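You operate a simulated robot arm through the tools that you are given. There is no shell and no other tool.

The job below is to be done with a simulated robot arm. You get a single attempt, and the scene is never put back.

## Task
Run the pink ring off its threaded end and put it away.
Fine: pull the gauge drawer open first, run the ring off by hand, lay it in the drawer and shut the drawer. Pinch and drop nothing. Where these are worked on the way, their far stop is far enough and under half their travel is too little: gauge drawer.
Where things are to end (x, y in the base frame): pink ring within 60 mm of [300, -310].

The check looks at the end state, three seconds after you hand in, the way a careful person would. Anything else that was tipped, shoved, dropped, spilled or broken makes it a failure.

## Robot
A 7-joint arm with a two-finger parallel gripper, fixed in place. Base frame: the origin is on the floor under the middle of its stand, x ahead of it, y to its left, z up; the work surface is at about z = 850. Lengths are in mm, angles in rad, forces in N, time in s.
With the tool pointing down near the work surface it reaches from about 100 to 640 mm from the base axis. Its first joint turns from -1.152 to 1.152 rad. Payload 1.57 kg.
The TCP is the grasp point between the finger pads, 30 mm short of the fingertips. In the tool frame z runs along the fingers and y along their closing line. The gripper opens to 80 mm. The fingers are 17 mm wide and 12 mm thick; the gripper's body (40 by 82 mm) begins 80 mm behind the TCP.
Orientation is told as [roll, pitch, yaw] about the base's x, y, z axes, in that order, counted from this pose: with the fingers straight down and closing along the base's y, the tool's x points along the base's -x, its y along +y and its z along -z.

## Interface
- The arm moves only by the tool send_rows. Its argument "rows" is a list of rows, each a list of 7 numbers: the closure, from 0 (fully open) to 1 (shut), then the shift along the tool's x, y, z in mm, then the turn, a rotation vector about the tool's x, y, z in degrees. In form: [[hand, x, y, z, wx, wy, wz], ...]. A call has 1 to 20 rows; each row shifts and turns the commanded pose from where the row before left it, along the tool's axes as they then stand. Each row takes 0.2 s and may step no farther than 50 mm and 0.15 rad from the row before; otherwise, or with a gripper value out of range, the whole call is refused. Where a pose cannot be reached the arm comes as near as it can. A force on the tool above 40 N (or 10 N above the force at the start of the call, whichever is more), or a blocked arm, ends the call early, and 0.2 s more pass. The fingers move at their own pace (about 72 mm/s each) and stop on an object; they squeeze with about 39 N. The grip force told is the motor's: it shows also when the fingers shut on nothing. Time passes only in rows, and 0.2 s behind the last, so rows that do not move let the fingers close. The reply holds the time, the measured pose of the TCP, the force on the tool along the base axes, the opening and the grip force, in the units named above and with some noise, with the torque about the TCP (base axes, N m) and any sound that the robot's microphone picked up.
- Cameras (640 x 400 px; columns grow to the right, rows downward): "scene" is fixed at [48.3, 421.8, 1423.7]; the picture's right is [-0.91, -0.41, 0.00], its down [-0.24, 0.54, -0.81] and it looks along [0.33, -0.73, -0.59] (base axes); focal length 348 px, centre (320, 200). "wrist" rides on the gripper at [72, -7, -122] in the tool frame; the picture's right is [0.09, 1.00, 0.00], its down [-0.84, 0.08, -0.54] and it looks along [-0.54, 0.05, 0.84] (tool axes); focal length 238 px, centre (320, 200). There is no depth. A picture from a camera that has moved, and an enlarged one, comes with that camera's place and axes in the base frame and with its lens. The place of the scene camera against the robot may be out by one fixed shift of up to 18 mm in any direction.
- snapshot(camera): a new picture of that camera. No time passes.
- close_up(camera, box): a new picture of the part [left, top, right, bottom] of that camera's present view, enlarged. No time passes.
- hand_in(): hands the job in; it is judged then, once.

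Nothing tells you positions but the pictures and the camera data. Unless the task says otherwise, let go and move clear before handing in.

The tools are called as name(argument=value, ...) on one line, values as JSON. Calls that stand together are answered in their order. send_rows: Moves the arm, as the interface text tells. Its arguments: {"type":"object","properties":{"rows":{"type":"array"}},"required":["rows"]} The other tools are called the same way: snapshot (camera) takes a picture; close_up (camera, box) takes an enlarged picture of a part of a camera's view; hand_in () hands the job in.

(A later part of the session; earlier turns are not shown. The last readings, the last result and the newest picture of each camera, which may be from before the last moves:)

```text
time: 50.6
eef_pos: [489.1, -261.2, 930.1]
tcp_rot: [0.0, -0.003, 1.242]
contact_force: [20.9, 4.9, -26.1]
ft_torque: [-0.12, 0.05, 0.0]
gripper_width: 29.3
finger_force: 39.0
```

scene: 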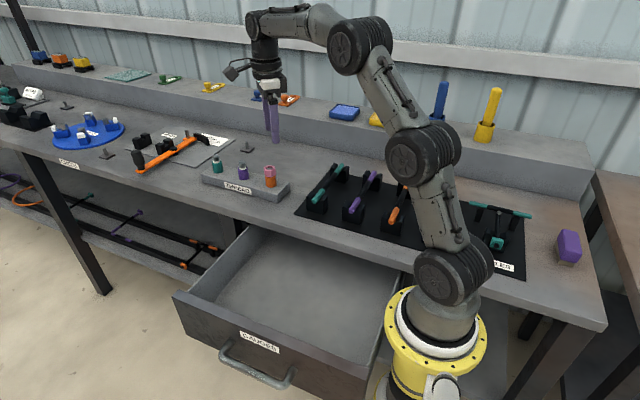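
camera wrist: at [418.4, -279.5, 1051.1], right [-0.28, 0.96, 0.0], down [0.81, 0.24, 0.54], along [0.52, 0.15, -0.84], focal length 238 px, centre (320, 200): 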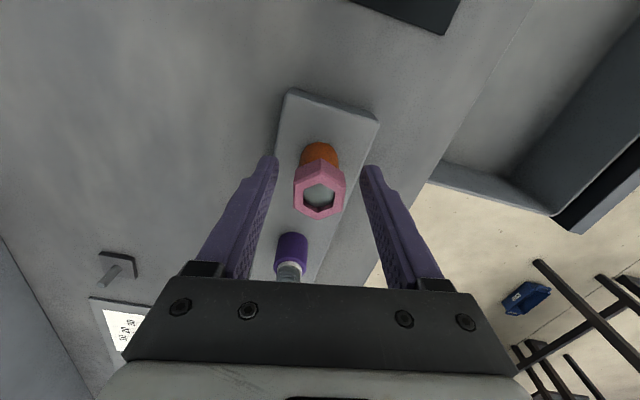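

The nut keeps turning with the hand, but side load builds up because my turning centre is slightly off. I'll release and regrip here (yaw ≈71°) to find its true x-centre.

send_rows(rows=[[0.5, 0, 0, 0, 0, 0, 0], [0.5, 0, 0, 0, 0, 0, 0], [0.5, 0, 0, 0, 0, 0, 0]])

close_up(camera="wrist", box=[240, 120, 400, 280])

close_up(camera="scene", box=[230, 120, 320, 200])

```text
time: 51.4
eef_pos: [487.4, -264.0, 931.5]
tcp_rot: [0.0, 0.0, 1.237]
contact_force: [0.6, -0.2, 0.5]
ft_torque: [0.0, 0.01, 0.01]
gripper_width: 40.0
finger_force: 0.2
```

```text
2.50 times, centred on (320, 200) of wrist
camera zoom: at [470.1, -332.4, 1054.0], right [-0.97, 0.24, 0.0], down [0.2, 0.82, 0.54], along [0.13, 0.53, -0.84], focal length 596 px, centre (320, 200)
```

zoom: 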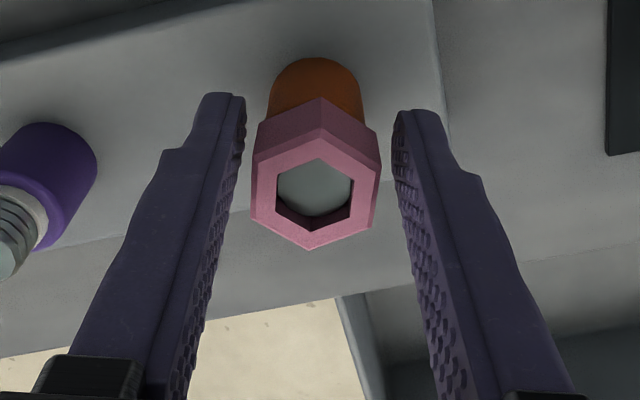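

```text
5.00 times, centred on (275, 160) of scene
camera zoom: at [48.3, 421.8, 1423.7], right [-0.91, -0.41, 0.0], down [-0.24, 0.54, -0.81], along [0.33, -0.73, -0.59], focal length 1739 px, centre (545, 400)
```

zoom: 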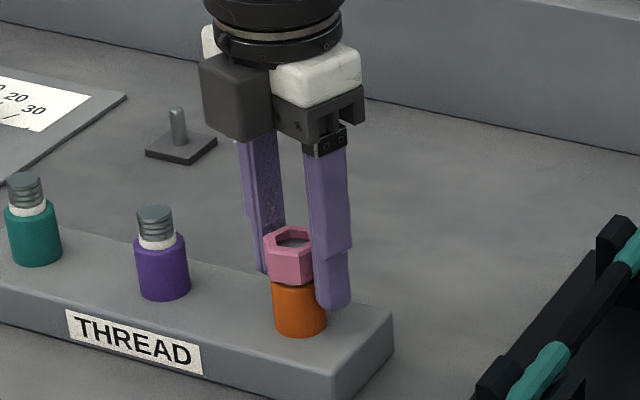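

Free of load, the hand stood at (487.4, -264.0), while the ring centre is at about (489.1, -260.1). I'll recentre the hand and regrip.

send_rows(rows=[[0.5, -4.1, -0.4, 1.5, 0, 0, 0], [0.5, 0, 0, 0, 0, 0, 0], [0.5, 0, 0, 0, 0, 0, 0]])

send_rows(rows=[[1, 0, 0, 0, 0, 0, 0], [1, 0, 0, 0, 0, 0, 0], [1, 0, 0, 0, 0, 0, 0]])

```text
time: 52.2
eef_pos: [488.6, -258.5, 930.3]
tcp_rot: [-0.001, 0.001, 1.24]
contact_force: [0.4, 0.0, -0.2]
ft_torque: [-0.01, 0.0, 0.03]
gripper_width: 40.0
finger_force: 0.1
```

```text
time: 53.0
eef_pos: [490.8, -258.6, 929.6]
tcp_rot: [-0.004, 0.001, 1.239]
contact_force: [10.0, -4.4, -3.2]
ft_torque: [0.0, -0.02, 0.02]
gripper_width: 29.5
finger_force: 39.0
```

send_rows(rows=[[1, 0, -0.9, 0, 0, 0, 0], [1, 0, 0, 0, 0, 0, 0], [1, 0, 0, 0, 0, 0, 0]])

```text
time: 53.8
eef_pos: [490.9, -257.9, 930.5]
tcp_rot: [0.0, -0.001, 1.238]
contact_force: [4.5, 1.6, 0.4]
ft_torque: [-0.03, -0.1, -0.01]
gripper_width: 29.3
finger_force: 39.0
```

send_rows(rows=[[1, 0, -0.6, 0, 0, 0, 0], [1, 0, 0, 0, 0, 0, -6], [1, 0, 0, 0, 0, 0, -6], [1, 0, 0, 0, 0, 0, -6], [1, 0, 0, 0, 0, 0, -6], [1, 0, 0, 0, 0, 0, -6], [1, 0, 0, 0, 0, 0, 0]])

```text
time: 55.4
eef_pos: [489.6, -259.0, 930.9]
tcp_rot: [0.002, -0.003, 1.762]
contact_force: [-16.6, 8.6, 13.4]
ft_torque: [-0.16, -0.16, -0.05]
gripper_width: 29.2
finger_force: 38.5
```

send_rows(rows=[[0.5, 0, 0, -0.5, 0, 0, 0], [0.5, 0, 0, 0, 0, 0, 0], [0.5, 0, 0, 0, 0, 0, 0]])

send_rows(rows=[[0.5, 0, 0, 0, 0, 0, 0]])

close_up(camera="wrist", box=[240, 120, 400, 280])

```text
time: 56.2
eef_pos: [490.0, -258.5, 931.0]
tcp_rot: [-0.001, 0.0, 1.762]
contact_force: [-0.2, 0.6, 0.0]
ft_torque: [-0.04, 0.01, -0.01]
gripper_width: 40.0
finger_force: 0.0
```

```text
time: 56.6
eef_pos: [490.5, -259.0, 930.4]
tcp_rot: [0.0, 0.0, 1.763]
contact_force: [0.2, -0.1, -0.4]
ft_torque: [0.03, -0.01, 0.01]
gripper_width: 40.0
finger_force: 0.1
```

```text
2.50 times, centred on (320, 200) of wrist
camera zoom: at [510.5, -328.2, 1052.6], right [-0.96, -0.28, 0.0], down [-0.24, 0.81, 0.54], along [-0.15, 0.52, -0.84], focal length 596 px, centre (320, 200)
```

zoom: 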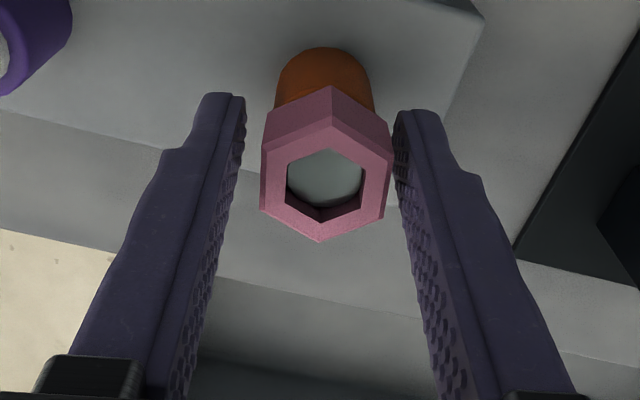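

The ring centre works out to about (489.6, -260.7) from several grips. I'll recentre, open wider, swing back 240° for a long stroke, and check the centring by camera there.

send_rows(rows=[[0.25, 1.83, 0.56, 0, 0, 0, 0], [0.25, 0, 0, 0, 0, 0, 0], [0.25, 0, 0, 0, 0, 0, 8.5], [0.25, 0, 0, 0, 0, 0, 8.5], [0.25, 0, 0, 0, 0, 0, 8.5], [0.25, 0, 0, 0, 0, 0, 8.5], [0.25, 0, 0, 0, 0, 0, 8.5], [0.25, 0, 0, 0, 0, 0, 8.5], [0.25, 0, 0, 0, 0, 0, 8.5], [0.25, 0, 0, 0, 0, 0, 8.5], [0.25, 0, 0, 0, 0, 0, 8.5], [0.25, 0, 0, 0, 0, 0, 8.5], [0.25, 0, 0, 0, 0, 0, 8.5], [0.25, 0, 0, 0, 0, 0, 8.5], [0.25, 0, 0, 0, 0, 0, 8.5], [0.25, 0, 0, 0, 0, 0, 8.5], [0.25, 0, 0, 0, 0, 0, 0]])

close_up(camera="wrist", box=[240, 120, 400, 280])

send_rows(rows=[[0.25, 0, 0, 0, 0, 0, 8.5], [0.25, 0, 0, 0, 0, 0, 8.5], [0.25, 0, 0, 0, 0, 0, 8.5], [0.25, 0, 0, 0, 0, 0, 8.5], [0.25, 0, 0, 0, 0, 0, 8.5], [0.25, 0, 0, 0, 0, 0, 8.5], [0.25, 0, 0, 0, 0, 0, 8.5], [0.25, 0, 0, 0, 0, 0, 8.5], [0.25, 0, 0, 0, 0, 0, 8.5], [0.25, 0, 0, 0, 0, 0, 8.5], [0.25, 0, 0, 0, 0, 0, 8.5], [0.25, 0, 0, 0, 0, 0, 8.5], [0.25, 0, 0, 0, 0, 0, 8.5], [0.25, 0, 0, 0, 0, 0, 8.5], [0.25, 0, 0, 0, 0, 0, 2], [0.4, 0, 0, 0, 0, 0, 0], [0.4, 0, 0, 0, 0, 0, 0]])

close_up(camera="wrist", box=[240, 120, 400, 280])

```text
time: 60.2
eef_pos: [491.0, -261.2, 929.4]
tcp_rot: [0.0, 0.0, -0.315]
contact_force: [-0.3, -0.2, -1.4]
ft_torque: [-0.01, -0.01, -0.01]
gripper_width: 59.9
finger_force: 0.1
```

```text
2.50 times, centred on (320, 200) of wrist
camera zoom: at [420.3, -245.0, 1052.1], right [0.22, 0.97, 0.0], down [0.82, -0.19, 0.54], along [0.53, -0.12, -0.84], focal length 596 px, centre (320, 200)
```

zoom: 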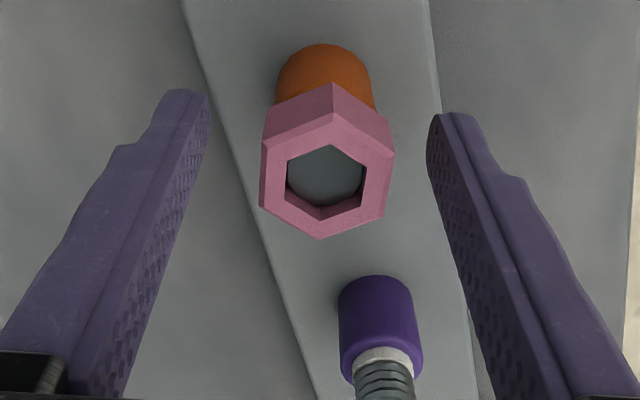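

```text
time: 63.8
eef_pos: [490.9, -261.3, 930.0]
tcp_rot: [-0.001, 0.0, -2.427]
contact_force: [1.0, 0.4, -0.2]
ft_torque: [0.01, 0.01, 0.0]
gripper_width: 47.8
finger_force: 0.1
```

```text
2.50 times, centred on (320, 200) of wrist
camera zoom: at [540.4, -208.1, 1052.7], right [0.72, -0.69, 0.0], down [-0.58, -0.61, 0.54], along [-0.38, -0.39, -0.84], focal length 596 px, centre (320, 200)
```

zoom: 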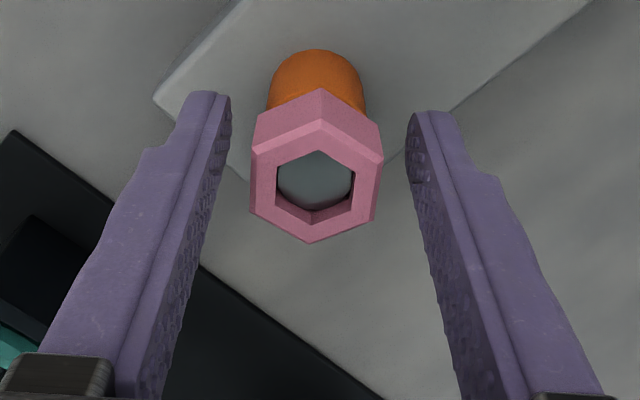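

By comparing the three yaws at the same commanded point, the ring axis is offset by (-1.0, +1.4) mm from my turning axis. I'll correct that, grip, and read the forces.

send_rows(rows=[[0.4, 0.13, -1.67, 0, 0, 0, 0], [0.4, 0, 0, 0, 0, 0, 0], [0.4, 0, 0, 0, 0, 0, 0]])

close_up(camera="wrist", box=[240, 120, 400, 280])

send_rows(rows=[[1, 0, 0, 0, 0, 0, 0], [1, 0, 0, 0, 0, 0, 0], [1, 0, 0, 0, 0, 0, 0]])

close_up(camera="wrist", box=[240, 120, 400, 280])

```text
time: 64.6
eef_pos: [491.0, -259.7, 930.8]
tcp_rot: [0.0, 0.0, -2.427]
contact_force: [0.4, -0.2, -0.3]
ft_torque: [0.04, 0.02, 0.02]
gripper_width: 47.8
finger_force: 0.0
```

```text
2.50 times, centred on (320, 200) of wrist
camera zoom: at [539.5, -206.8, 1052.7], right [0.72, -0.69, 0.0], down [-0.58, -0.61, 0.54], along [-0.37, -0.39, -0.84], focal length 596 px, centre (320, 200)
```

zoom: 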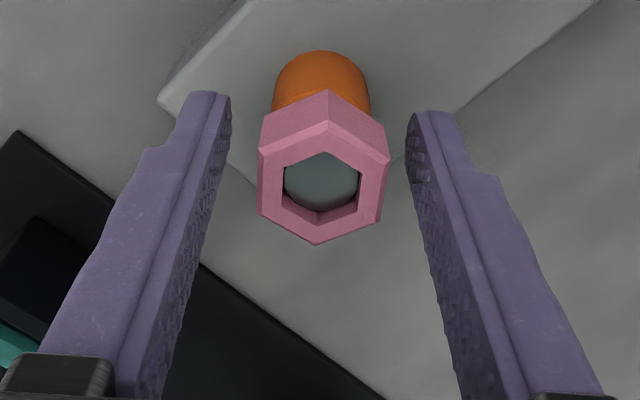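

```text
time: 65.4
eef_pos: [489.8, -258.6, 931.1]
tcp_rot: [0.001, 0.0, -2.426]
contact_force: [2.0, -2.0, -0.7]
ft_torque: [-0.01, 0.02, 0.01]
gripper_width: 29.3
finger_force: 39.2
```

```text
2.50 times, centred on (320, 200) of wrist
camera zoom: at [539.6, -207.0, 1052.7], right [0.72, -0.69, 0.0], down [-0.58, -0.61, 0.54], along [-0.37, -0.39, -0.84], focal length 596 px, centre (320, 200)
```

zoom: 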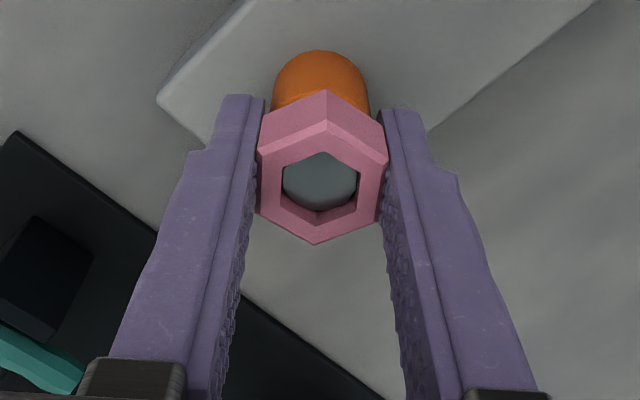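

The side forces are nearly nil now. I'll turn 60° counter-clockwise with a slight lift, then check.

send_rows(rows=[[1, 0, 0, -0.07, 0, 0, -6], [1, 0, 0, -0.07, 0, 0, -6], [1, 0, 0, -0.07, 0, 0, -6], [1, 0, 0, -0.07, 0, 0, -6], [1, 0, 0, -0.07, 0, 0, -6], [1, 0, 0, 0, 0, 0, 0]])

send_rows(rows=[[1, 0, 0, -0.07, 0, 0, -6], [1, 0, 0, -0.07, 0, 0, -6], [1, 0, 0, -0.07, 0, 0, -6], [1, 0, 0, -0.07, 0, 0, -6], [1, 0, 0, -0.07, 0, 0, -6], [1, 0, 0, 0, 0, 0, 0]])

```text
time: 66.8
eef_pos: [489.5, -258.9, 931.3]
tcp_rot: [0.001, 0.001, -1.901]
contact_force: [10.0, 1.5, -6.3]
ft_torque: [-0.04, -0.11, 0.01]
gripper_width: 29.3
finger_force: 38.8
```

```text
time: 68.2
eef_pos: [490.2, -259.3, 930.4]
tcp_rot: [0.0, 0.002, -1.378]
contact_force: [15.1, 4.9, -11.7]
ft_torque: [-0.2, -0.19, 0.01]
gripper_width: 29.3
finger_force: 38.5
```

The pitch looks like about 2.8 mm per turn. I'll trim the side load and keep turning.

send_rows(rows=[[1, 0.1, 1.0, 0, 0, 0, 0], [1, 0, 0, 0, 0, 0, -6], [1, 0, 0, 0, 0, 0, -6], [1, 0, 0, 0, 0, 0, -6], [1, 0, 0, -0.03, 0, 0, -6], [1, 0, 0, -0.03, 0, 0, -6], [1, 0, 0, 0, 0, 0, 0]])

```text
time: 69.8
eef_pos: [489.3, -258.9, 932.0]
tcp_rot: [-0.001, 0.001, -0.852]
contact_force: [0.8, 8.7, -7.3]
ft_torque: [0.0, -0.05, 0.0]
gripper_width: 29.4
finger_force: 39.1
```

send_rows(rows=[[1, 0.5, 0.45, 0, 0, 0, 0], [1, 0, 0, 0, 0, 0, -6], [1, 0, 0, 0, 0, 0, -6], [1, 0, 0, -0.03, 0, 0, -6], [1, 0, 0, -0.04, 0, 0, -6], [1, 0, 0, -0.04, 0, 0, -6], [1, 0, 0, 0, 0, 0, 0]])

close_up(camera="wrist", box=[240, 120, 400, 280])

close_up(camera="scene", box=[230, 150, 300, 200])

```text
time: 71.4
eef_pos: [489.7, -259.4, 931.9]
tcp_rot: [-0.002, 0.001, -0.332]
contact_force: [-15.6, -1.7, -1.2]
ft_torque: [0.05, 0.0, -0.01]
gripper_width: 29.4
finger_force: 38.4
```

```text
2.50 times, centred on (320, 200) of wrist
camera zoom: at [419.2, -242.3, 1053.8], right [0.24, 0.97, 0.0], down [0.82, -0.2, 0.54], along [0.52, -0.13, -0.84], focal length 596 px, centre (320, 200)
```

zoom: 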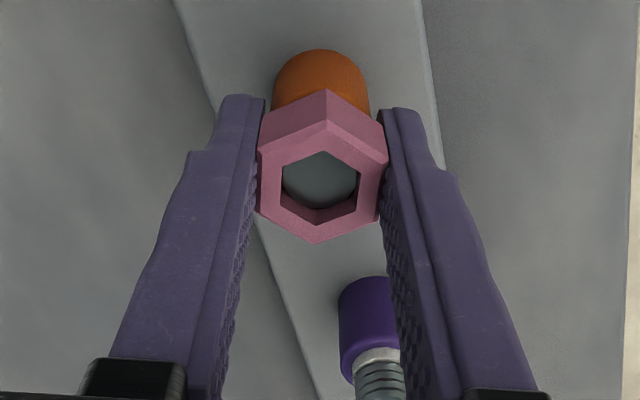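

```text
8.00 times, centred on (265, 175) of scene
camera zoom: at [48.0, 421.7, 1423.8], right [-0.91, -0.41, 0.0], down [-0.24, 0.54, -0.81], along [0.33, -0.73, -0.59], focal length 2782 px, centre (760, 400)
```

zoom: 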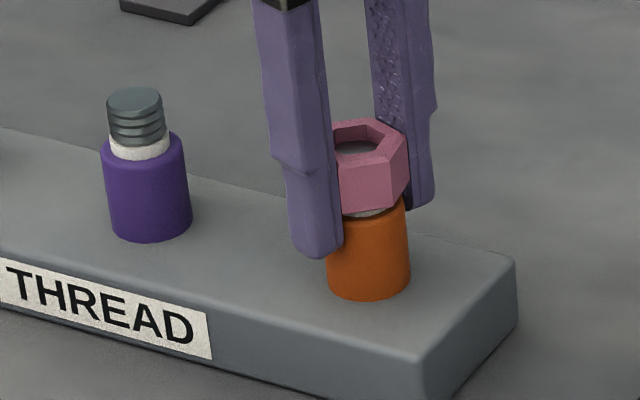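

The white collar is showing below the ring, so it is rising. I'll trim and continue the stroke to about +101°.

send_rows(rows=[[1, 0.85, -0.6, 0, 0, 0, 0], [1, 0, 0, -0.04, 0, 0, -6], [1, 0, 0, -0.04, 0, 0, -6], [1, 0, 0, -0.04, 0, 0, -6], [1, 0, 0, -0.04, 0, 0, -6], [1, 0, 0, -0.04, 0, 0, -6], [1, 0, 0, 0, 0, 0, 0]])

send_rows(rows=[[1, 0, 0, -0.04, 0, 0, -6], [1, 0, 0, -0.04, 0, 0, -6], [1, 0, 0, -0.04, 0, 0, -6], [1, 0, 0, -0.04, 0, 0, -6], [1, 0, 0, -0.04, 0, 0, -6], [1, 0, 0, 0, 0, 0, 0]])

```text
time: 73.0
eef_pos: [489.5, -259.6, 931.8]
tcp_rot: [-0.002, 0.002, 0.193]
contact_force: [-9.7, -11.7, 1.1]
ft_torque: [0.0, 0.16, -0.03]
gripper_width: 29.2
finger_force: 38.9
```

```text
time: 74.4
eef_pos: [488.8, -259.7, 932.8]
tcp_rot: [0.0, 0.001, 0.717]
contact_force: [-10.8, -15.8, 2.7]
ft_torque: [0.16, -0.18, -0.02]
gripper_width: 29.1
finger_force: 39.0
```

send_rows(rows=[[1, 1.3, -0.35, -0.05, 0, 0, 0], [1, 0, 0, -0.043, 0, 0, -6], [1, 0, 0, -0.043, 0, 0, -6], [1, 0, 0, -0.043, 0, 0, -6], [1, 0, 0, -0.043, 0, 0, -6], [1, 0, 0, -0.043, 0, 0, -6], [1, 0, 0, 0, 0, 0, 0]])

send_rows(rows=[[1, 0, 0, -0.043, 0, 0, -6], [1, 0, 0, -0.043, 0, 0, -6], [1, 0, 0, -0.043, 0, 0, -6], [1, 0, 0, -0.043, 0, 0, -6], [1, 0, 0, -0.043, 0, 0, -6], [1, 0, 0, 0, 0, 0, 0]])

```text
time: 76.0
eef_pos: [490.5, -260.2, 931.8]
tcp_rot: [-0.003, -0.002, 1.239]
contact_force: [7.6, -6.5, 3.5]
ft_torque: [0.07, -0.12, -0.99]
gripper_width: 29.3
finger_force: 39.5
```

```text
time: 77.4
eef_pos: [490.2, -261.3, 931.9]
tcp_rot: [-0.004, 0.001, 1.766]
contact_force: [11.2, -12.5, 0.6]
ft_torque: [-0.55, 0.18, -0.2]
gripper_width: 33.5
finger_force: 39.7
```

The opening rose to 33.5 mm, so the ring slipped in the grip. I'll look before doing anything more.

close_up(camera="wrist", box=[240, 120, 400, 280])

close_up(camera="scene", box=[220, 130, 310, 200])

snapshot(camera="scene")

```text
2.50 times, centred on (320, 200) of wrist
camera zoom: at [509.4, -329.0, 1054.3], right [-0.96, -0.28, 0.0], down [-0.24, 0.81, 0.54], along [-0.15, 0.52, -0.84], focal length 596 px, centre (320, 200)
```

zoom: 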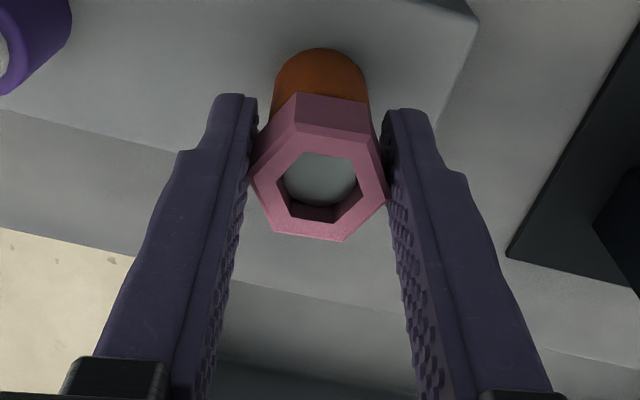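

```text
5.71 times, centred on (265, 165) of scene
camera zoom: at [48.6, 421.5, 1423.8], right [-0.91, -0.41, 0.0], down [-0.24, 0.54, -0.8], along [0.33, -0.73, -0.59], focal length 1987 px, centre (634, 400)
```

zoom: 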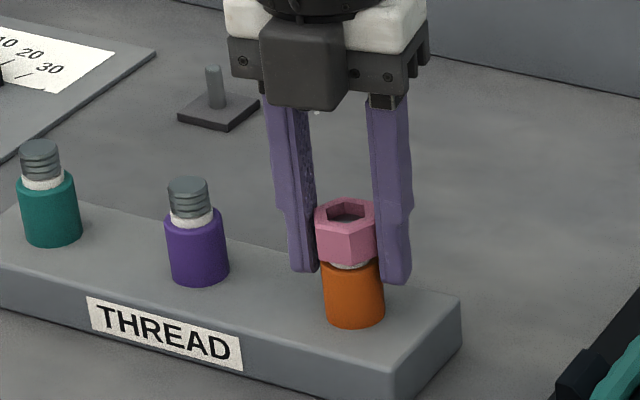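

```text
taken
```

scene: 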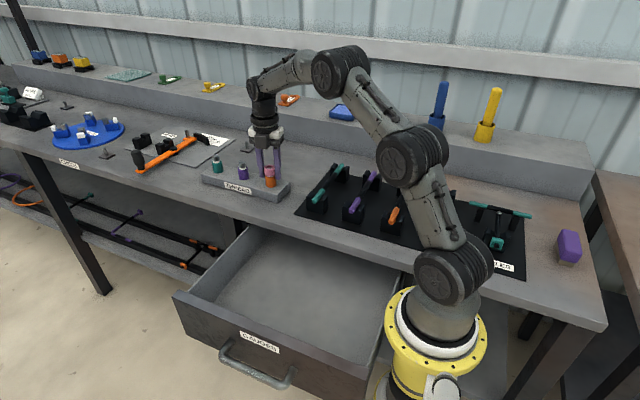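

close_up(camera="scene", box=[230, 150, 300, 200])

close_up(camera="scene", box=[255, 155, 290, 190])

```text
8.00 times, centred on (265, 175) of scene
camera zoom: at [48.6, 421.5, 1423.8], right [-0.91, -0.41, 0.0], down [-0.24, 0.54, -0.8], along [0.33, -0.73, -0.59], focal length 2782 px, centre (760, 400)
```

zoom: 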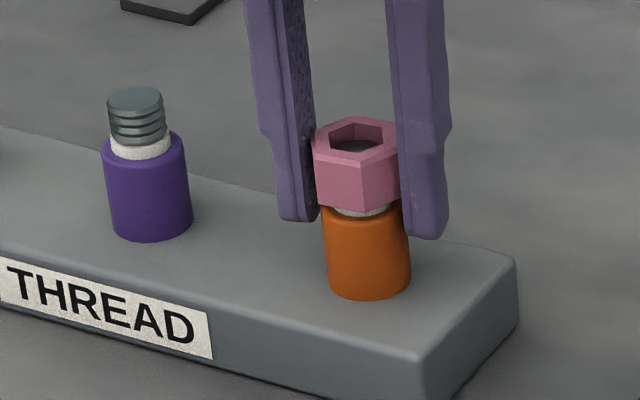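

```text
11.43 times, centred on (272, 172) of scene
camera zoom: at [48.6, 421.5, 1423.8], right [-0.91, -0.41, 0.0], down [-0.24, 0.54, -0.8], along [0.33, -0.73, -0.59], focal length 3974 px, centre (863, 514)
```

zoom: 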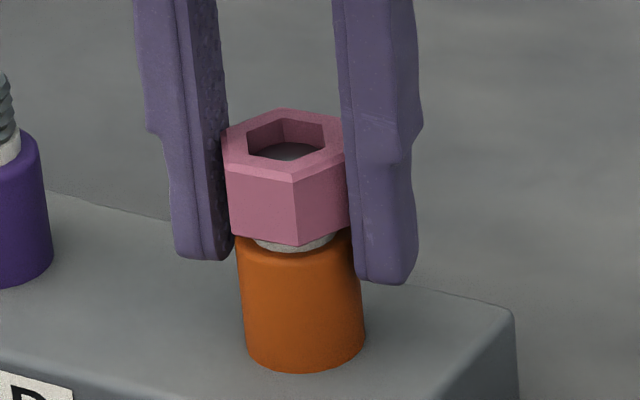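

The ring has risen about 2.5–3 mm, with the white collar visible, but it stopped turning near hand yaw 71° and slipped about 30° in the fingers. I'll open, swing back to the aligned yaw and inspect.

send_rows(rows=[[0.4, 0, 0, 0, 0, 0, 0], [0.4, 0, 0, 0, 0, 0, 0], [0.4, 0, 0, 0, 0, 0, 6], [0.4, 0, 0, 0, 0, 0, 6], [0.4, 0, 0, 0, 0, 0, 6], [0.4, 0, 0, 0, 0, 0, 6], [0.4, 0, 0, 0, 0, 0, 6], [0.4, 0, 0, 0, 0, 0, 0]])

close_up(camera="wrist", box=[240, 120, 400, 280])

close_up(camera="scene", box=[255, 155, 290, 190])

```text
time: 79.2
eef_pos: [489.1, -260.7, 931.6]
tcp_rot: [0.001, 0.0, 1.238]
contact_force: [-0.1, 0.5, 0.9]
ft_torque: [-0.02, -0.04, -0.01]
gripper_width: 48.0
finger_force: 0.0
```

```text
2.50 times, centred on (320, 200) of wrist
camera zoom: at [471.0, -329.9, 1053.7], right [-0.97, 0.24, 0.0], down [0.2, 0.82, 0.54], along [0.13, 0.53, -0.84], focal length 596 px, centre (320, 200)
```

zoom: 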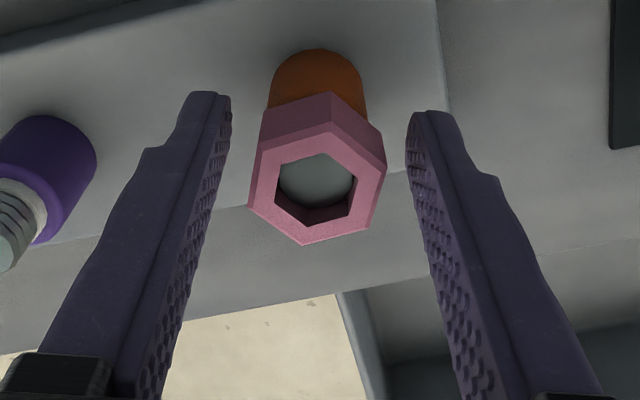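

```text
11.43 times, centred on (272, 172) of scene
camera zoom: at [48.3, 421.8, 1423.7], right [-0.91, -0.41, 0.0], down [-0.24, 0.54, -0.81], along [0.33, -0.73, -0.59], focal length 3974 px, centre (863, 514)
```

zoom: 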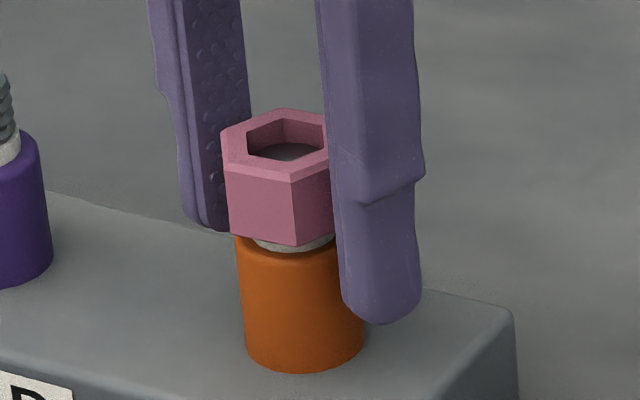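

The ring is now at an orientation matching hand yaw ≈59°. I'll realign to it, recentre, grip, and turn in small steps while reading the torque.

send_rows(rows=[[0.4, -0.5, -0.7, 0, 0, 0, 6], [0.4, 0, 0, 0, 0, 0, 6], [0.4, 0, 0, 0, 0, 0, 0], [1, 0, 0, 0, 0, 0, 0], [1, 0, 0, 0, 0, 0, 0], [1, 0, 0, 0, 0, 0, 0]])

send_rows(rows=[[1, 0, 0, -0.02, 0, 0, -3], [1, 0, 0, -0.02, 0, 0, -3], [1, 0, 0, 0, 0, 0, 0]])

send_rows(rows=[[1, 0, 0, -0.02, 0, 0, -3], [1, 0, 0, -0.02, 0, 0, -3], [1, 0, 0, 0, 0, 0, 0]])

```text
time: 80.6
eef_pos: [488.7, -259.2, 930.9]
tcp_rot: [-0.001, -0.001, 1.03]
contact_force: [3.9, -2.7, -0.7]
ft_torque: [-0.01, -0.05, -0.02]
gripper_width: 29.2
finger_force: 38.9
```

```text
time: 81.4
eef_pos: [490.0, -259.9, 931.8]
tcp_rot: [0.001, 0.0, 1.134]
contact_force: [4.5, -1.6, 0.6]
ft_torque: [0.0, -0.04, -0.05]
gripper_width: 29.3
finger_force: 39.0
```

```text
time: 82.2
eef_pos: [490.5, -261.0, 932.2]
tcp_rot: [-0.001, 0.0, 1.238]
contact_force: [6.4, 0.6, 1.3]
ft_torque: [0.04, 0.09, -0.95]
gripper_width: 29.3
finger_force: 38.5
```

There's a hard stop at the same angle again (torque ≈ 1 N·m), after about 300° of turning in total. I'll back off a few degrees to unload, then test gently whether the ring is already free to lift.

send_rows(rows=[[1, 0, 0, 0, 0, 0, 4], [1, 0, 0, 0, 0, 0, 0]])

send_rows(rows=[[1, 0, 0, -1, 0, 0, 0], [1, 0, 0, 0, 0, 0, 0]])

```text
time: 82.8
eef_pos: [490.2, -259.7, 931.6]
tcp_rot: [-0.002, 0.0, 1.17]
contact_force: [9.6, -0.4, 2.1]
ft_torque: [0.1, 0.08, -0.35]
gripper_width: 29.3
finger_force: 39.2
```

```text
time: 83.4
eef_pos: [490.3, -260.6, 931.8]
tcp_rot: [0.0, 0.0, 1.17]
contact_force: [13.5, -2.6, -3.4]
ft_torque: [-0.03, -0.27, 0.01]
gripper_width: 29.3
finger_force: 38.3
```

send_rows(rows=[[1, 0, 0, -1, 0, 0, 0], [1, 0, 0, 0, 0, 0, 0]])

close_up(camera="scene", box=[255, 155, 290, 190])

close_up(camera="wrist", box=[240, 120, 400, 280])

```text
time: 84.0
eef_pos: [489.9, -259.9, 933.4]
tcp_rot: [-0.001, 0.0, 1.169]
contact_force: [11.9, -5.0, -5.5]
ft_torque: [-0.14, -0.24, -0.01]
gripper_width: 29.5
finger_force: 39.5
```

```text
11.43 times, centred on (272, 172) of scene
camera zoom: at [48.7, 421.6, 1423.8], right [-0.91, -0.41, 0.0], down [-0.24, 0.54, -0.8], along [0.33, -0.73, -0.59], focal length 3974 px, centre (863, 514)
```

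zoom: 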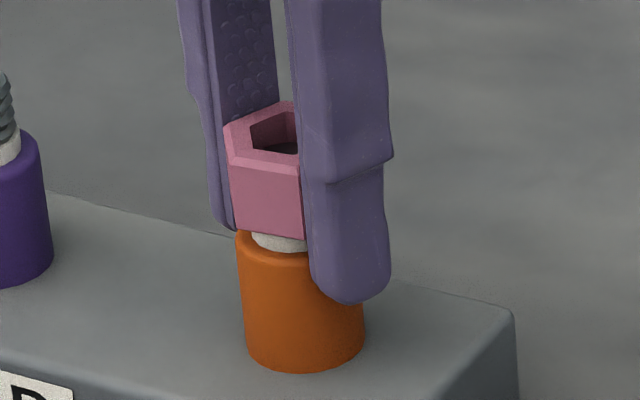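

```text
2.50 times, centred on (320, 200) of wrist
camera zoom: at [466.7, -329.2, 1055.4], right [-0.95, 0.31, 0.0], down [0.26, 0.8, 0.54], along [0.17, 0.52, -0.84], focal length 596 px, centre (320, 200)
```

zoom: 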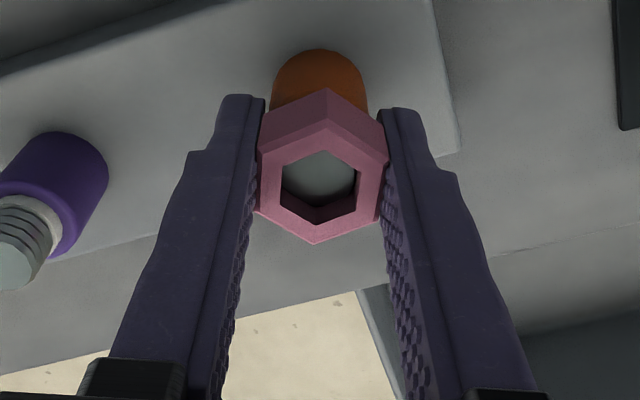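

The ring rose with the lift under only about 5 N, so it has come off the thread. I'll trim the side load and lift it straight up slowly, checking the force.

send_rows(rows=[[1, 0, -0.9, 0, 0, 0, 0], [1, 0, 0, -1, 0, 0, 0], [1, 0, 0, -1, 0, 0, 0], [1, 0, 0, 0, 0, 0, 0]])

close_up(camera="scene", box=[255, 155, 290, 190])

```text
time: 85.0
eef_pos: [489.6, -259.9, 936.6]
tcp_rot: [0.002, 0.0, 1.17]
contact_force: [0.7, 0.6, -0.6]
ft_torque: [0.01, 0.02, 0.03]
gripper_width: 29.2
finger_force: 38.6
```

```text
11.43 times, centred on (272, 172) of scene
camera zoom: at [48.3, 421.7, 1423.7], right [-0.91, -0.41, 0.0], down [-0.24, 0.54, -0.81], along [0.33, -0.73, -0.59], focal length 3974 px, centre (863, 514)
```

zoom: 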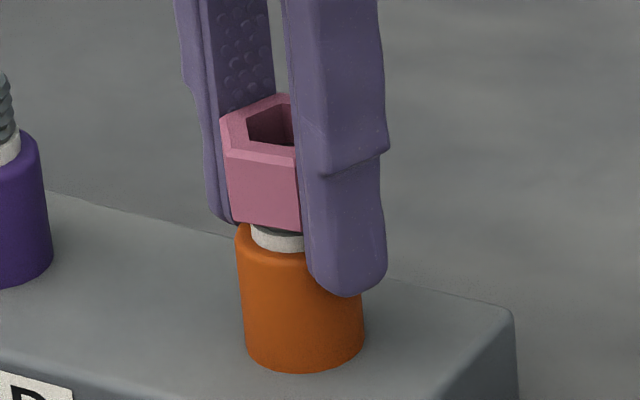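

The forces are near zero and the ring is lifting freely. I'll continue straight up until it clears the stud.

send_rows(rows=[[1, 0, 0, -2, 0, 0, 0], [1, 0, 0, -3, 0, 0, 0], [1, 0, 0, -3, 0, 0, 0], [1, 0, 0, -4, 0, 0, 0], [1, 0, 0, -4, 0, 0, 0], [1, 0, 0, -6, 0, 0, 0], [1, 0, 0, -10, 0, 0, 0], [1, 0, 0, -15, 0, 0, 0], [1, 0, 0, 0, 0, 0, 0]])

close_up(camera="scene", box=[220, 110, 320, 200])

snapshot(camera="wrist")

```text
time: 87.0
eef_pos: [490.5, -259.5, 982.9]
tcp_rot: [-0.001, -0.001, 1.17]
contact_force: [0.5, -0.6, -1.0]
ft_torque: [0.01, 0.0, 0.0]
gripper_width: 29.1
finger_force: 38.7
```

```text
4.44 times, centred on (270, 155) of scene
camera zoom: at [48.3, 421.8, 1423.7], right [-0.91, -0.41, 0.0], down [-0.24, 0.54, -0.81], along [0.33, -0.73, -0.59], focal length 1546 px, centre (542, 400)
```

zoom: 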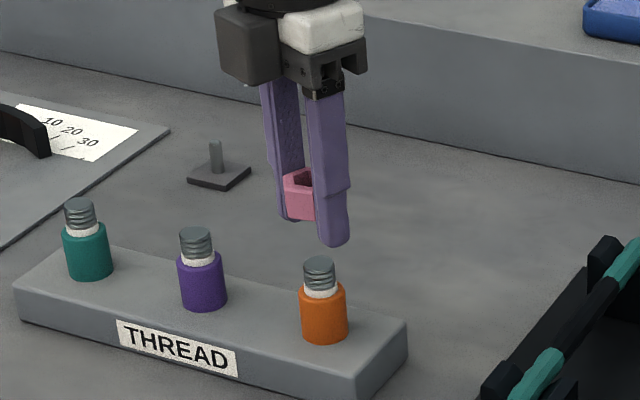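

```text
taken
camera wrist: at [468.0, -328.5, 1105.2], right [-0.95, 0.3, 0.0], down [0.26, 0.8, 0.54], along [0.16, 0.52, -0.84], focal length 238 px, centre (320, 200)
```

wrist: 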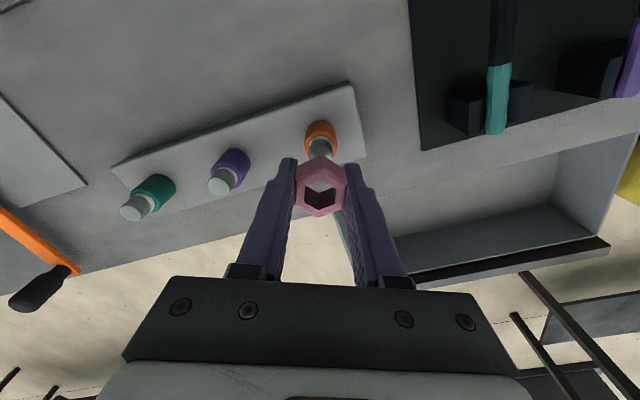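

The ring is off and held. I'll raise it, turn the hand back to yaw 0, and carry it over the open drawer.

send_rows(rows=[[1, 0, 0, -25, 0, 0, 0], [1, 0, 0, -30, 0, 0, 0], [1, 0, 0, -25, 0, 0, 0], [1, 0, 0, 0, 0, 0, 8.38], [1, 0, 0, 0, 0, 0, 8.38], [1, 0, 0, 0, 0, 0, 8.38], [1, 0, 0, 0, 0, 0, 8.38], [1, 0, 0, 0, 0, 0, 8.38], [1, 0, 0, 0, 0, 0, 8.38], [1, 0, 0, 0, 0, 0, 8.38], [1, 0, 0, 0, 0, 0, 8.38], [1, 0, 0, 0, 0, 0, 0]])

send_rows(rows=[[1, 15, 18, 0, 0, 0, 0], [1, 20, 24, 0, 0, 0, 0], [1, 20, 24, 0, 0, 0, 0], [1, 20, 24, 0, 0, 0, 0], [1, 20, 24, 0, 0, 0, 0], [1, 20, 24, 0, 0, 0, 0], [1, 20, 24, 0, 0, 0, 0], [1, 20, 24, 0, 0, 0, 0], [1, 20, 24, 0, 0, 0, 0], [1, 15, 17, 0, 0, 0, 0], [1, 0, 0, 0, 0, 0, 0]])

snapshot(camera="wrist")

snapshot(camera="scene")

```text
time: 89.6
eef_pos: [490.0, -261.0, 1062.2]
tcp_rot: [0.0, 0.001, -0.004]
contact_force: [-0.8, 0.1, -0.8]
ft_torque: [-0.01, 0.02, 0.0]
gripper_width: 29.2
finger_force: 39.3
```

```text
time: 92.0
eef_pos: [301.7, -33.3, 1063.0]
tcp_rot: [0.001, -0.002, -0.003]
contact_force: [-0.5, 0.1, -0.9]
ft_torque: [-0.01, 0.02, 0.0]
gripper_width: 29.0
finger_force: 38.7
```

```text
taken
camera wrist: at [228.8, -38.6, 1185.9], right [-0.09, 1.0, 0.0], down [0.84, 0.08, 0.54], along [0.54, 0.05, -0.84], focal length 238 px, centre (320, 200)
```

wrist: 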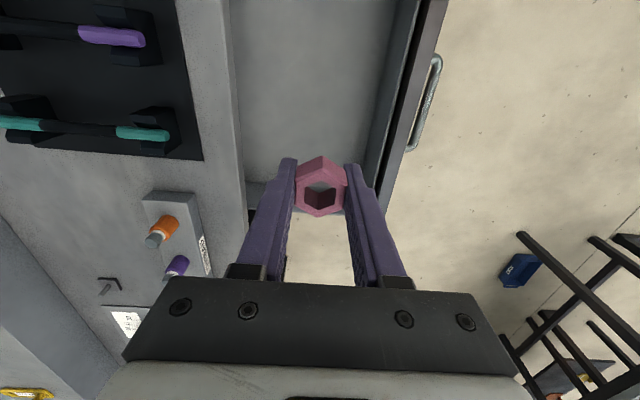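

```text
taken
```

scene: 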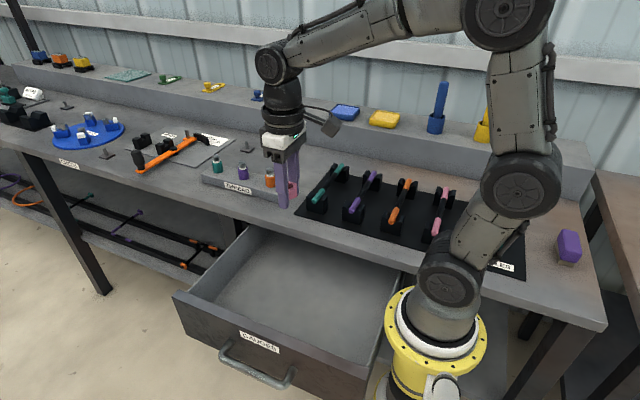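

The ring sits about 16 mm above the fingertips in this grip, so releasing it in the drawer would mean a small drop. To lay it down properly, I'll retrace the path, set the ring back loosely over its stud, and regrip it nearer the fingertips.

send_rows(rows=[[1, -15, -17, 0, 0, 0, 0], [1, -20, -24, 0, 0, 0, 0], [1, -20, -24, 0, 0, 0, 0], [1, -20, -24, 0, 0, 0, 0], [1, -20, -24, 0, 0, 0, 0], [1, -20, -24, 0, 0, 0, 0], [1, -20, -24, 0, 0, 0, 0], [1, -20, -24, 0, 0, 0, 0], [1, -20, -24, 0, 0, 0, 0], [1, -15, -18, 0, 0, 0, 0], [1, 0, 0, 0, 0, 0, 0]])

send_rows(rows=[[1, 0, 0, 0, 0, 0, -8.38], [1, 0, 0, 0, 0, 0, -8.38], [1, 0, 0, 0, 0, 0, -8.38], [1, 0, 0, 0, 0, 0, -8.38], [1, 0, 0, 0, 0, 0, -8.38], [1, 0, 0, 0, 0, 0, -8.38], [1, 0, 0, 0, 0, 0, -8.38], [1, 0, 0, 0, 0, 0, -8.38], [1, 0, 0, 25, 0, 0, 0], [1, 0, 0, 30, 0, 0, 0], [1, 0, 0, 25, 0, 0, 0], [1, 0, 0, 0, 0, 0, 0]])

close_up(camera="scene", box=[220, 110, 320, 200])

snapshot(camera="wrist")

```text
time: 94.4
eef_pos: [488.5, -259.6, 1061.5]
tcp_rot: [-0.001, 0.0, 0.0]
contact_force: [0.2, 0.8, -0.9]
ft_torque: [0.0, 0.02, 0.0]
gripper_width: 29.2
finger_force: 38.7
```

```text
time: 97.0
eef_pos: [490.7, -259.5, 982.7]
tcp_rot: [-0.001, -0.001, 1.17]
contact_force: [-0.6, 0.7, -0.9]
ft_torque: [-0.02, 0.0, 0.02]
gripper_width: 29.2
finger_force: 38.7
```

```text
4.44 times, centred on (270, 155) of scene
camera zoom: at [48.3, 421.8, 1423.7], right [-0.91, -0.41, 0.0], down [-0.24, 0.54, -0.81], along [0.33, -0.73, -0.59], focal length 1546 px, centre (542, 400)
```

zoom: 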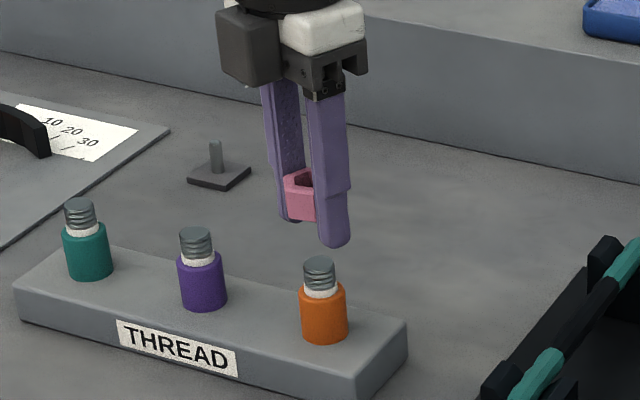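

```text
taken
camera wrist: at [467.8, -328.6, 1104.5], right [-0.95, 0.3, 0.0], down [0.26, 0.8, 0.54], along [0.17, 0.52, -0.84], focal length 238 px, centre (320, 200)
```

wrist: 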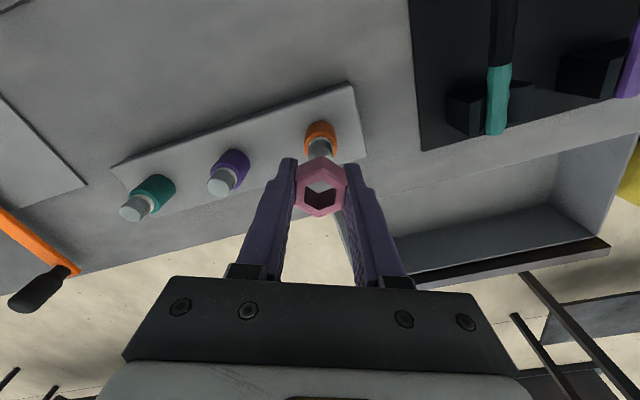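

The view is identical to before. I'll lower slowly back over the stud, watching the force.

send_rows(rows=[[1, 0, 0, 10, 0, 0, 0], [1, 0, 0, 8, 0, 0, 0], [1, 0, 0, 6, 0, 0, 0], [1, 0, 0, 4, 0, 0, 0], [1, 0, 0, 3, 0, 0, 0], [1, 0, 0, 0, 0, 0, 0]])

send_rows(rows=[[1, 0, 0, 2, 0, 0, 0], [1, 0, 0, 2, 0, 0, 0], [1, 0, 0, 2, 0, 0, 0], [1, 0, 0, 0, 0, 0, 0]])

close_up(camera="scene", box=[255, 155, 290, 190])

```text
time: 98.4
eef_pos: [491.6, -259.9, 951.3]
tcp_rot: [-0.001, 0.001, 1.169]
contact_force: [-0.3, 0.0, 0.1]
ft_torque: [0.04, 0.05, 0.0]
gripper_width: 29.3
finger_force: 38.8
```

```text
time: 99.4
eef_pos: [490.7, -261.2, 945.9]
tcp_rot: [0.0, -0.001, 1.171]
contact_force: [-0.2, -0.5, -0.6]
ft_torque: [0.03, 0.0, 0.01]
gripper_width: 29.2
finger_force: 39.0
```

```text
11.43 times, centred on (272, 172) of scene
camera zoom: at [48.3, 421.8, 1423.7], right [-0.91, -0.41, 0.0], down [-0.24, 0.54, -0.81], along [0.33, -0.73, -0.59], focal length 3974 px, centre (863, 514)
```

zoom: 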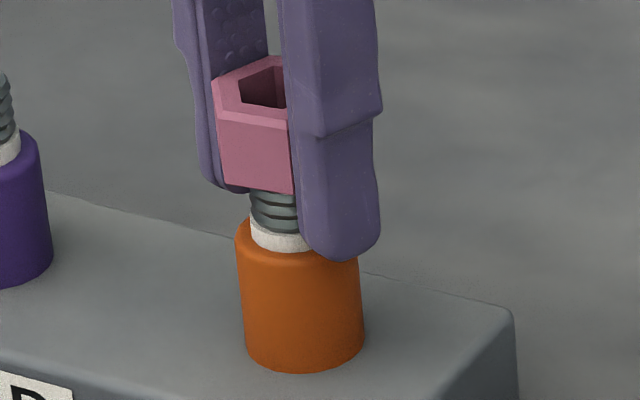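

send_rows(rows=[[1, 0, 0, 2, 0, 0, 0], [1, 0, 0, 2, 0, 0, 0], [1, 0, 0, 2, 0, 0, 0], [1, 0, 0, 2, 0, 0, 0], [1, 0, 0, 2, 0, 0, 0], [1, 0, 0, 0, 0, 0, 0]])

send_rows(rows=[[1, 0, 0, 1.5, 0, 0, 0], [1, 0, 0, 1.5, 0, 0, 0], [1, 0, 0, 0, 0, 0, 0]])

close_up(camera="scene", box=[255, 155, 290, 190])

```text
time: 100.9
eef_pos: [491.8, -261.2, 940.1]
tcp_rot: [-0.011, 0.0, 1.169]
contact_force: [-1.2, 0.1, 3.4]
ft_torque: [0.01, 0.06, -0.04]
gripper_width: 29.1
finger_force: 38.9
stopped in row 6: the force on the tool passed its limit at 40 N (the readings are from after the stop); the commanded pose is now the measured one
```

```text
time: 101.7
eef_pos: [492.2, -261.4, 941.1]
tcp_rot: [-0.011, -0.001, 1.17]
contact_force: [-13.2, 6.3, 29.3]
ft_torque: [0.39, 0.8, -0.03]
gripper_width: 29.3
finger_force: 38.9
```

```text
11.43 times, centred on (272, 172) of scene
camera zoom: at [47.5, 422.2, 1423.6], right [-0.91, -0.41, 0.0], down [-0.24, 0.54, -0.81], along [0.33, -0.73, -0.59], focal length 3974 px, centre (863, 514)
```

zoom: 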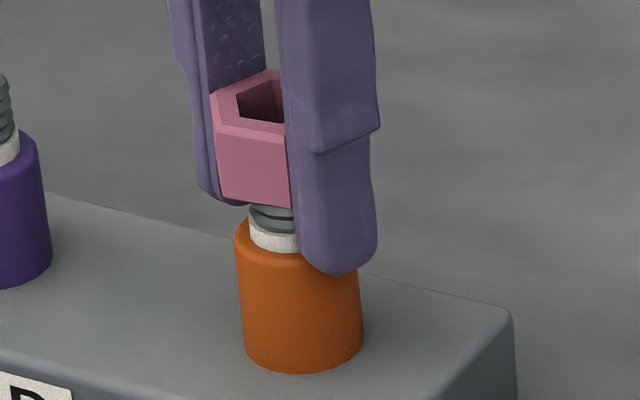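

The ring met the thread about 7 mm down the stud and won't slide further without turning, so it is supported there. I'll relieve the pressure, then release and look.

send_rows(rows=[[1, 0, 0, -1.5, 0, 0, 0], [1, 0, 0, -0.8, 0, 0, 0], [1, 0, 0, 0, 0, 0, 0]])

close_up(camera="wrist", box=[240, 120, 400, 280])

close_up(camera="scene", box=[230, 140, 310, 200])

```text
time: 102.5
eef_pos: [491.5, -260.9, 940.5]
tcp_rot: [-0.011, -0.001, 1.169]
contact_force: [-6.5, 2.5, 23.5]
ft_torque: [0.23, 0.48, 0.04]
gripper_width: 29.2
finger_force: 39.0
```

```text
2.50 times, centred on (320, 200) of wrist
camera zoom: at [468.3, -329.1, 1063.1], right [-0.95, 0.3, -0.01], down [0.25, 0.8, 0.54], along [0.17, 0.51, -0.84], focal length 596 px, centre (320, 200)
```

zoom: 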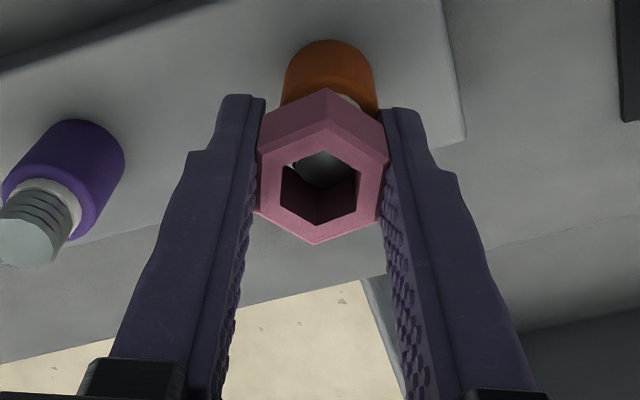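

```text
6.67 times, centred on (270, 170) of scene
camera zoom: at [47.8, 422.0, 1423.7], right [-0.91, -0.41, 0.0], down [-0.24, 0.54, -0.81], along [0.33, -0.73, -0.59], focal length 2318 px, centre (653, 400)
```

zoom: 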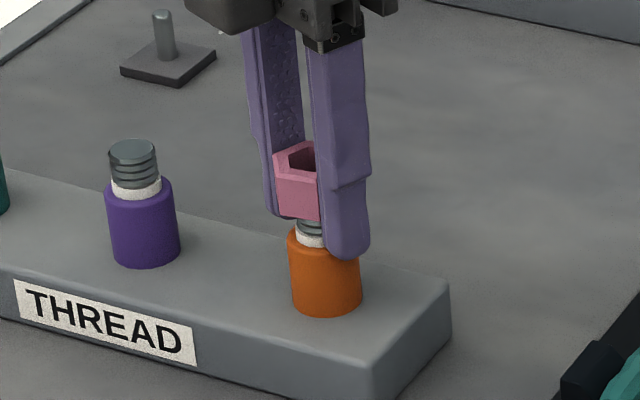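

The hand is about 2.5 mm off the stud's axis, so the ring caught on the stud's rim. I'll raise clear, recentre by camera, then lower again.

send_rows(rows=[[1, 0, 0, -2, 0, 0, 0], [1, 0, 0, -2, 0, 0, 0], [1, 0, 0, -3, 0, 0, 0], [1, 0, 0, -3, 0, 0, 0], [1, 0, 0, 0, 0, 0, 0]])

close_up(camera="wrist", box=[240, 120, 400, 280])

close_up(camera="scene", box=[255, 150, 290, 185])

```text
time: 103.7
eef_pos: [491.1, -259.2, 950.5]
tcp_rot: [-0.006, 0.001, 1.168]
contact_force: [-0.5, 0.8, 0.4]
ft_torque: [-0.02, 0.0, 0.02]
gripper_width: 29.2
finger_force: 38.3
```

```text
2.50 times, centred on (320, 200) of wrist
camera zoom: at [468.1, -328.6, 1071.8], right [-0.95, 0.3, -0.01], down [0.25, 0.8, 0.54], along [0.17, 0.51, -0.84], focal length 596 px, centre (320, 200)
```

zoom: 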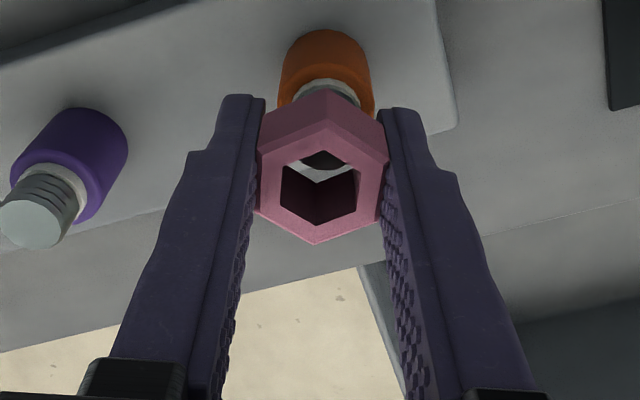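

```text
11.43 times, centred on (272, 168) of scene
camera zoom: at [48.3, 421.8, 1423.7], right [-0.91, -0.41, 0.0], down [-0.24, 0.54, -0.81], along [0.33, -0.73, -0.59], focal length 3974 px, centre (863, 571)
```

zoom: 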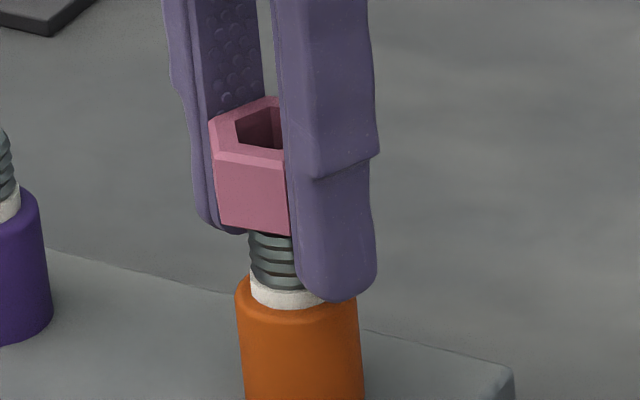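

send_rows(rows=[[1, 0, 0, 0, -0.2, -0.46, 0]])

send_rows(rows=[[1, 0, 0, 0, 0, 0, 0]])

send_rows(rows=[[1, 0, 0, 0, 0, 0, 0]])

send_rows(rows=[[1, 0, 0, 0, 0, 0, 0]])

send_rows(rows=[[1, 0, 0, 0, 0, 0, 0]])

send_rows(rows=[[1, 0, 0, 0, 0, 0, 0]])

```text
time: 104.1
eef_pos: [490.4, -262.3, 949.2]
tcp_rot: [-0.002, -0.009, 1.171]
contact_force: [-0.9, 0.7, -0.6]
ft_torque: [0.0, 0.02, -0.01]
gripper_width: 29.1
finger_force: 39.2
```

```text
time: 104.5
eef_pos: [492.1, -260.3, 949.8]
tcp_rot: [-0.004, -0.009, 1.169]
contact_force: [-0.3, -0.2, -1.1]
ft_torque: [0.02, 0.01, 0.02]
gripper_width: 29.4
finger_force: 38.8
```

```text
time: 104.9
eef_pos: [491.7, -260.4, 950.0]
tcp_rot: [-0.003, -0.01, 1.169]
contact_force: [-0.2, -0.3, -0.7]
ft_torque: [-0.02, 0.02, 0.02]
gripper_width: 29.1
finger_force: 38.9
```

```text
time: 105.3
eef_pos: [491.8, -261.5, 948.9]
tcp_rot: [-0.003, -0.01, 1.171]
contact_force: [0.6, -1.1, -0.9]
ft_torque: [0.04, -0.05, 0.04]
gripper_width: 29.2
finger_force: 39.4
```

```text
time: 105.7
eef_pos: [492.8, -260.6, 949.6]
tcp_rot: [-0.003, -0.009, 1.169]
contact_force: [-0.1, 0.7, -0.4]
ft_torque: [-0.02, -0.02, 0.03]
gripper_width: 29.1
finger_force: 39.3
```

```text
time: 106.1
eef_pos: [491.4, -261.7, 950.0]
tcp_rot: [-0.004, -0.009, 1.169]
contact_force: [-0.7, 0.2, 0.0]
ft_torque: [0.0, 0.01, 0.02]
gripper_width: 29.2
finger_force: 38.6
```

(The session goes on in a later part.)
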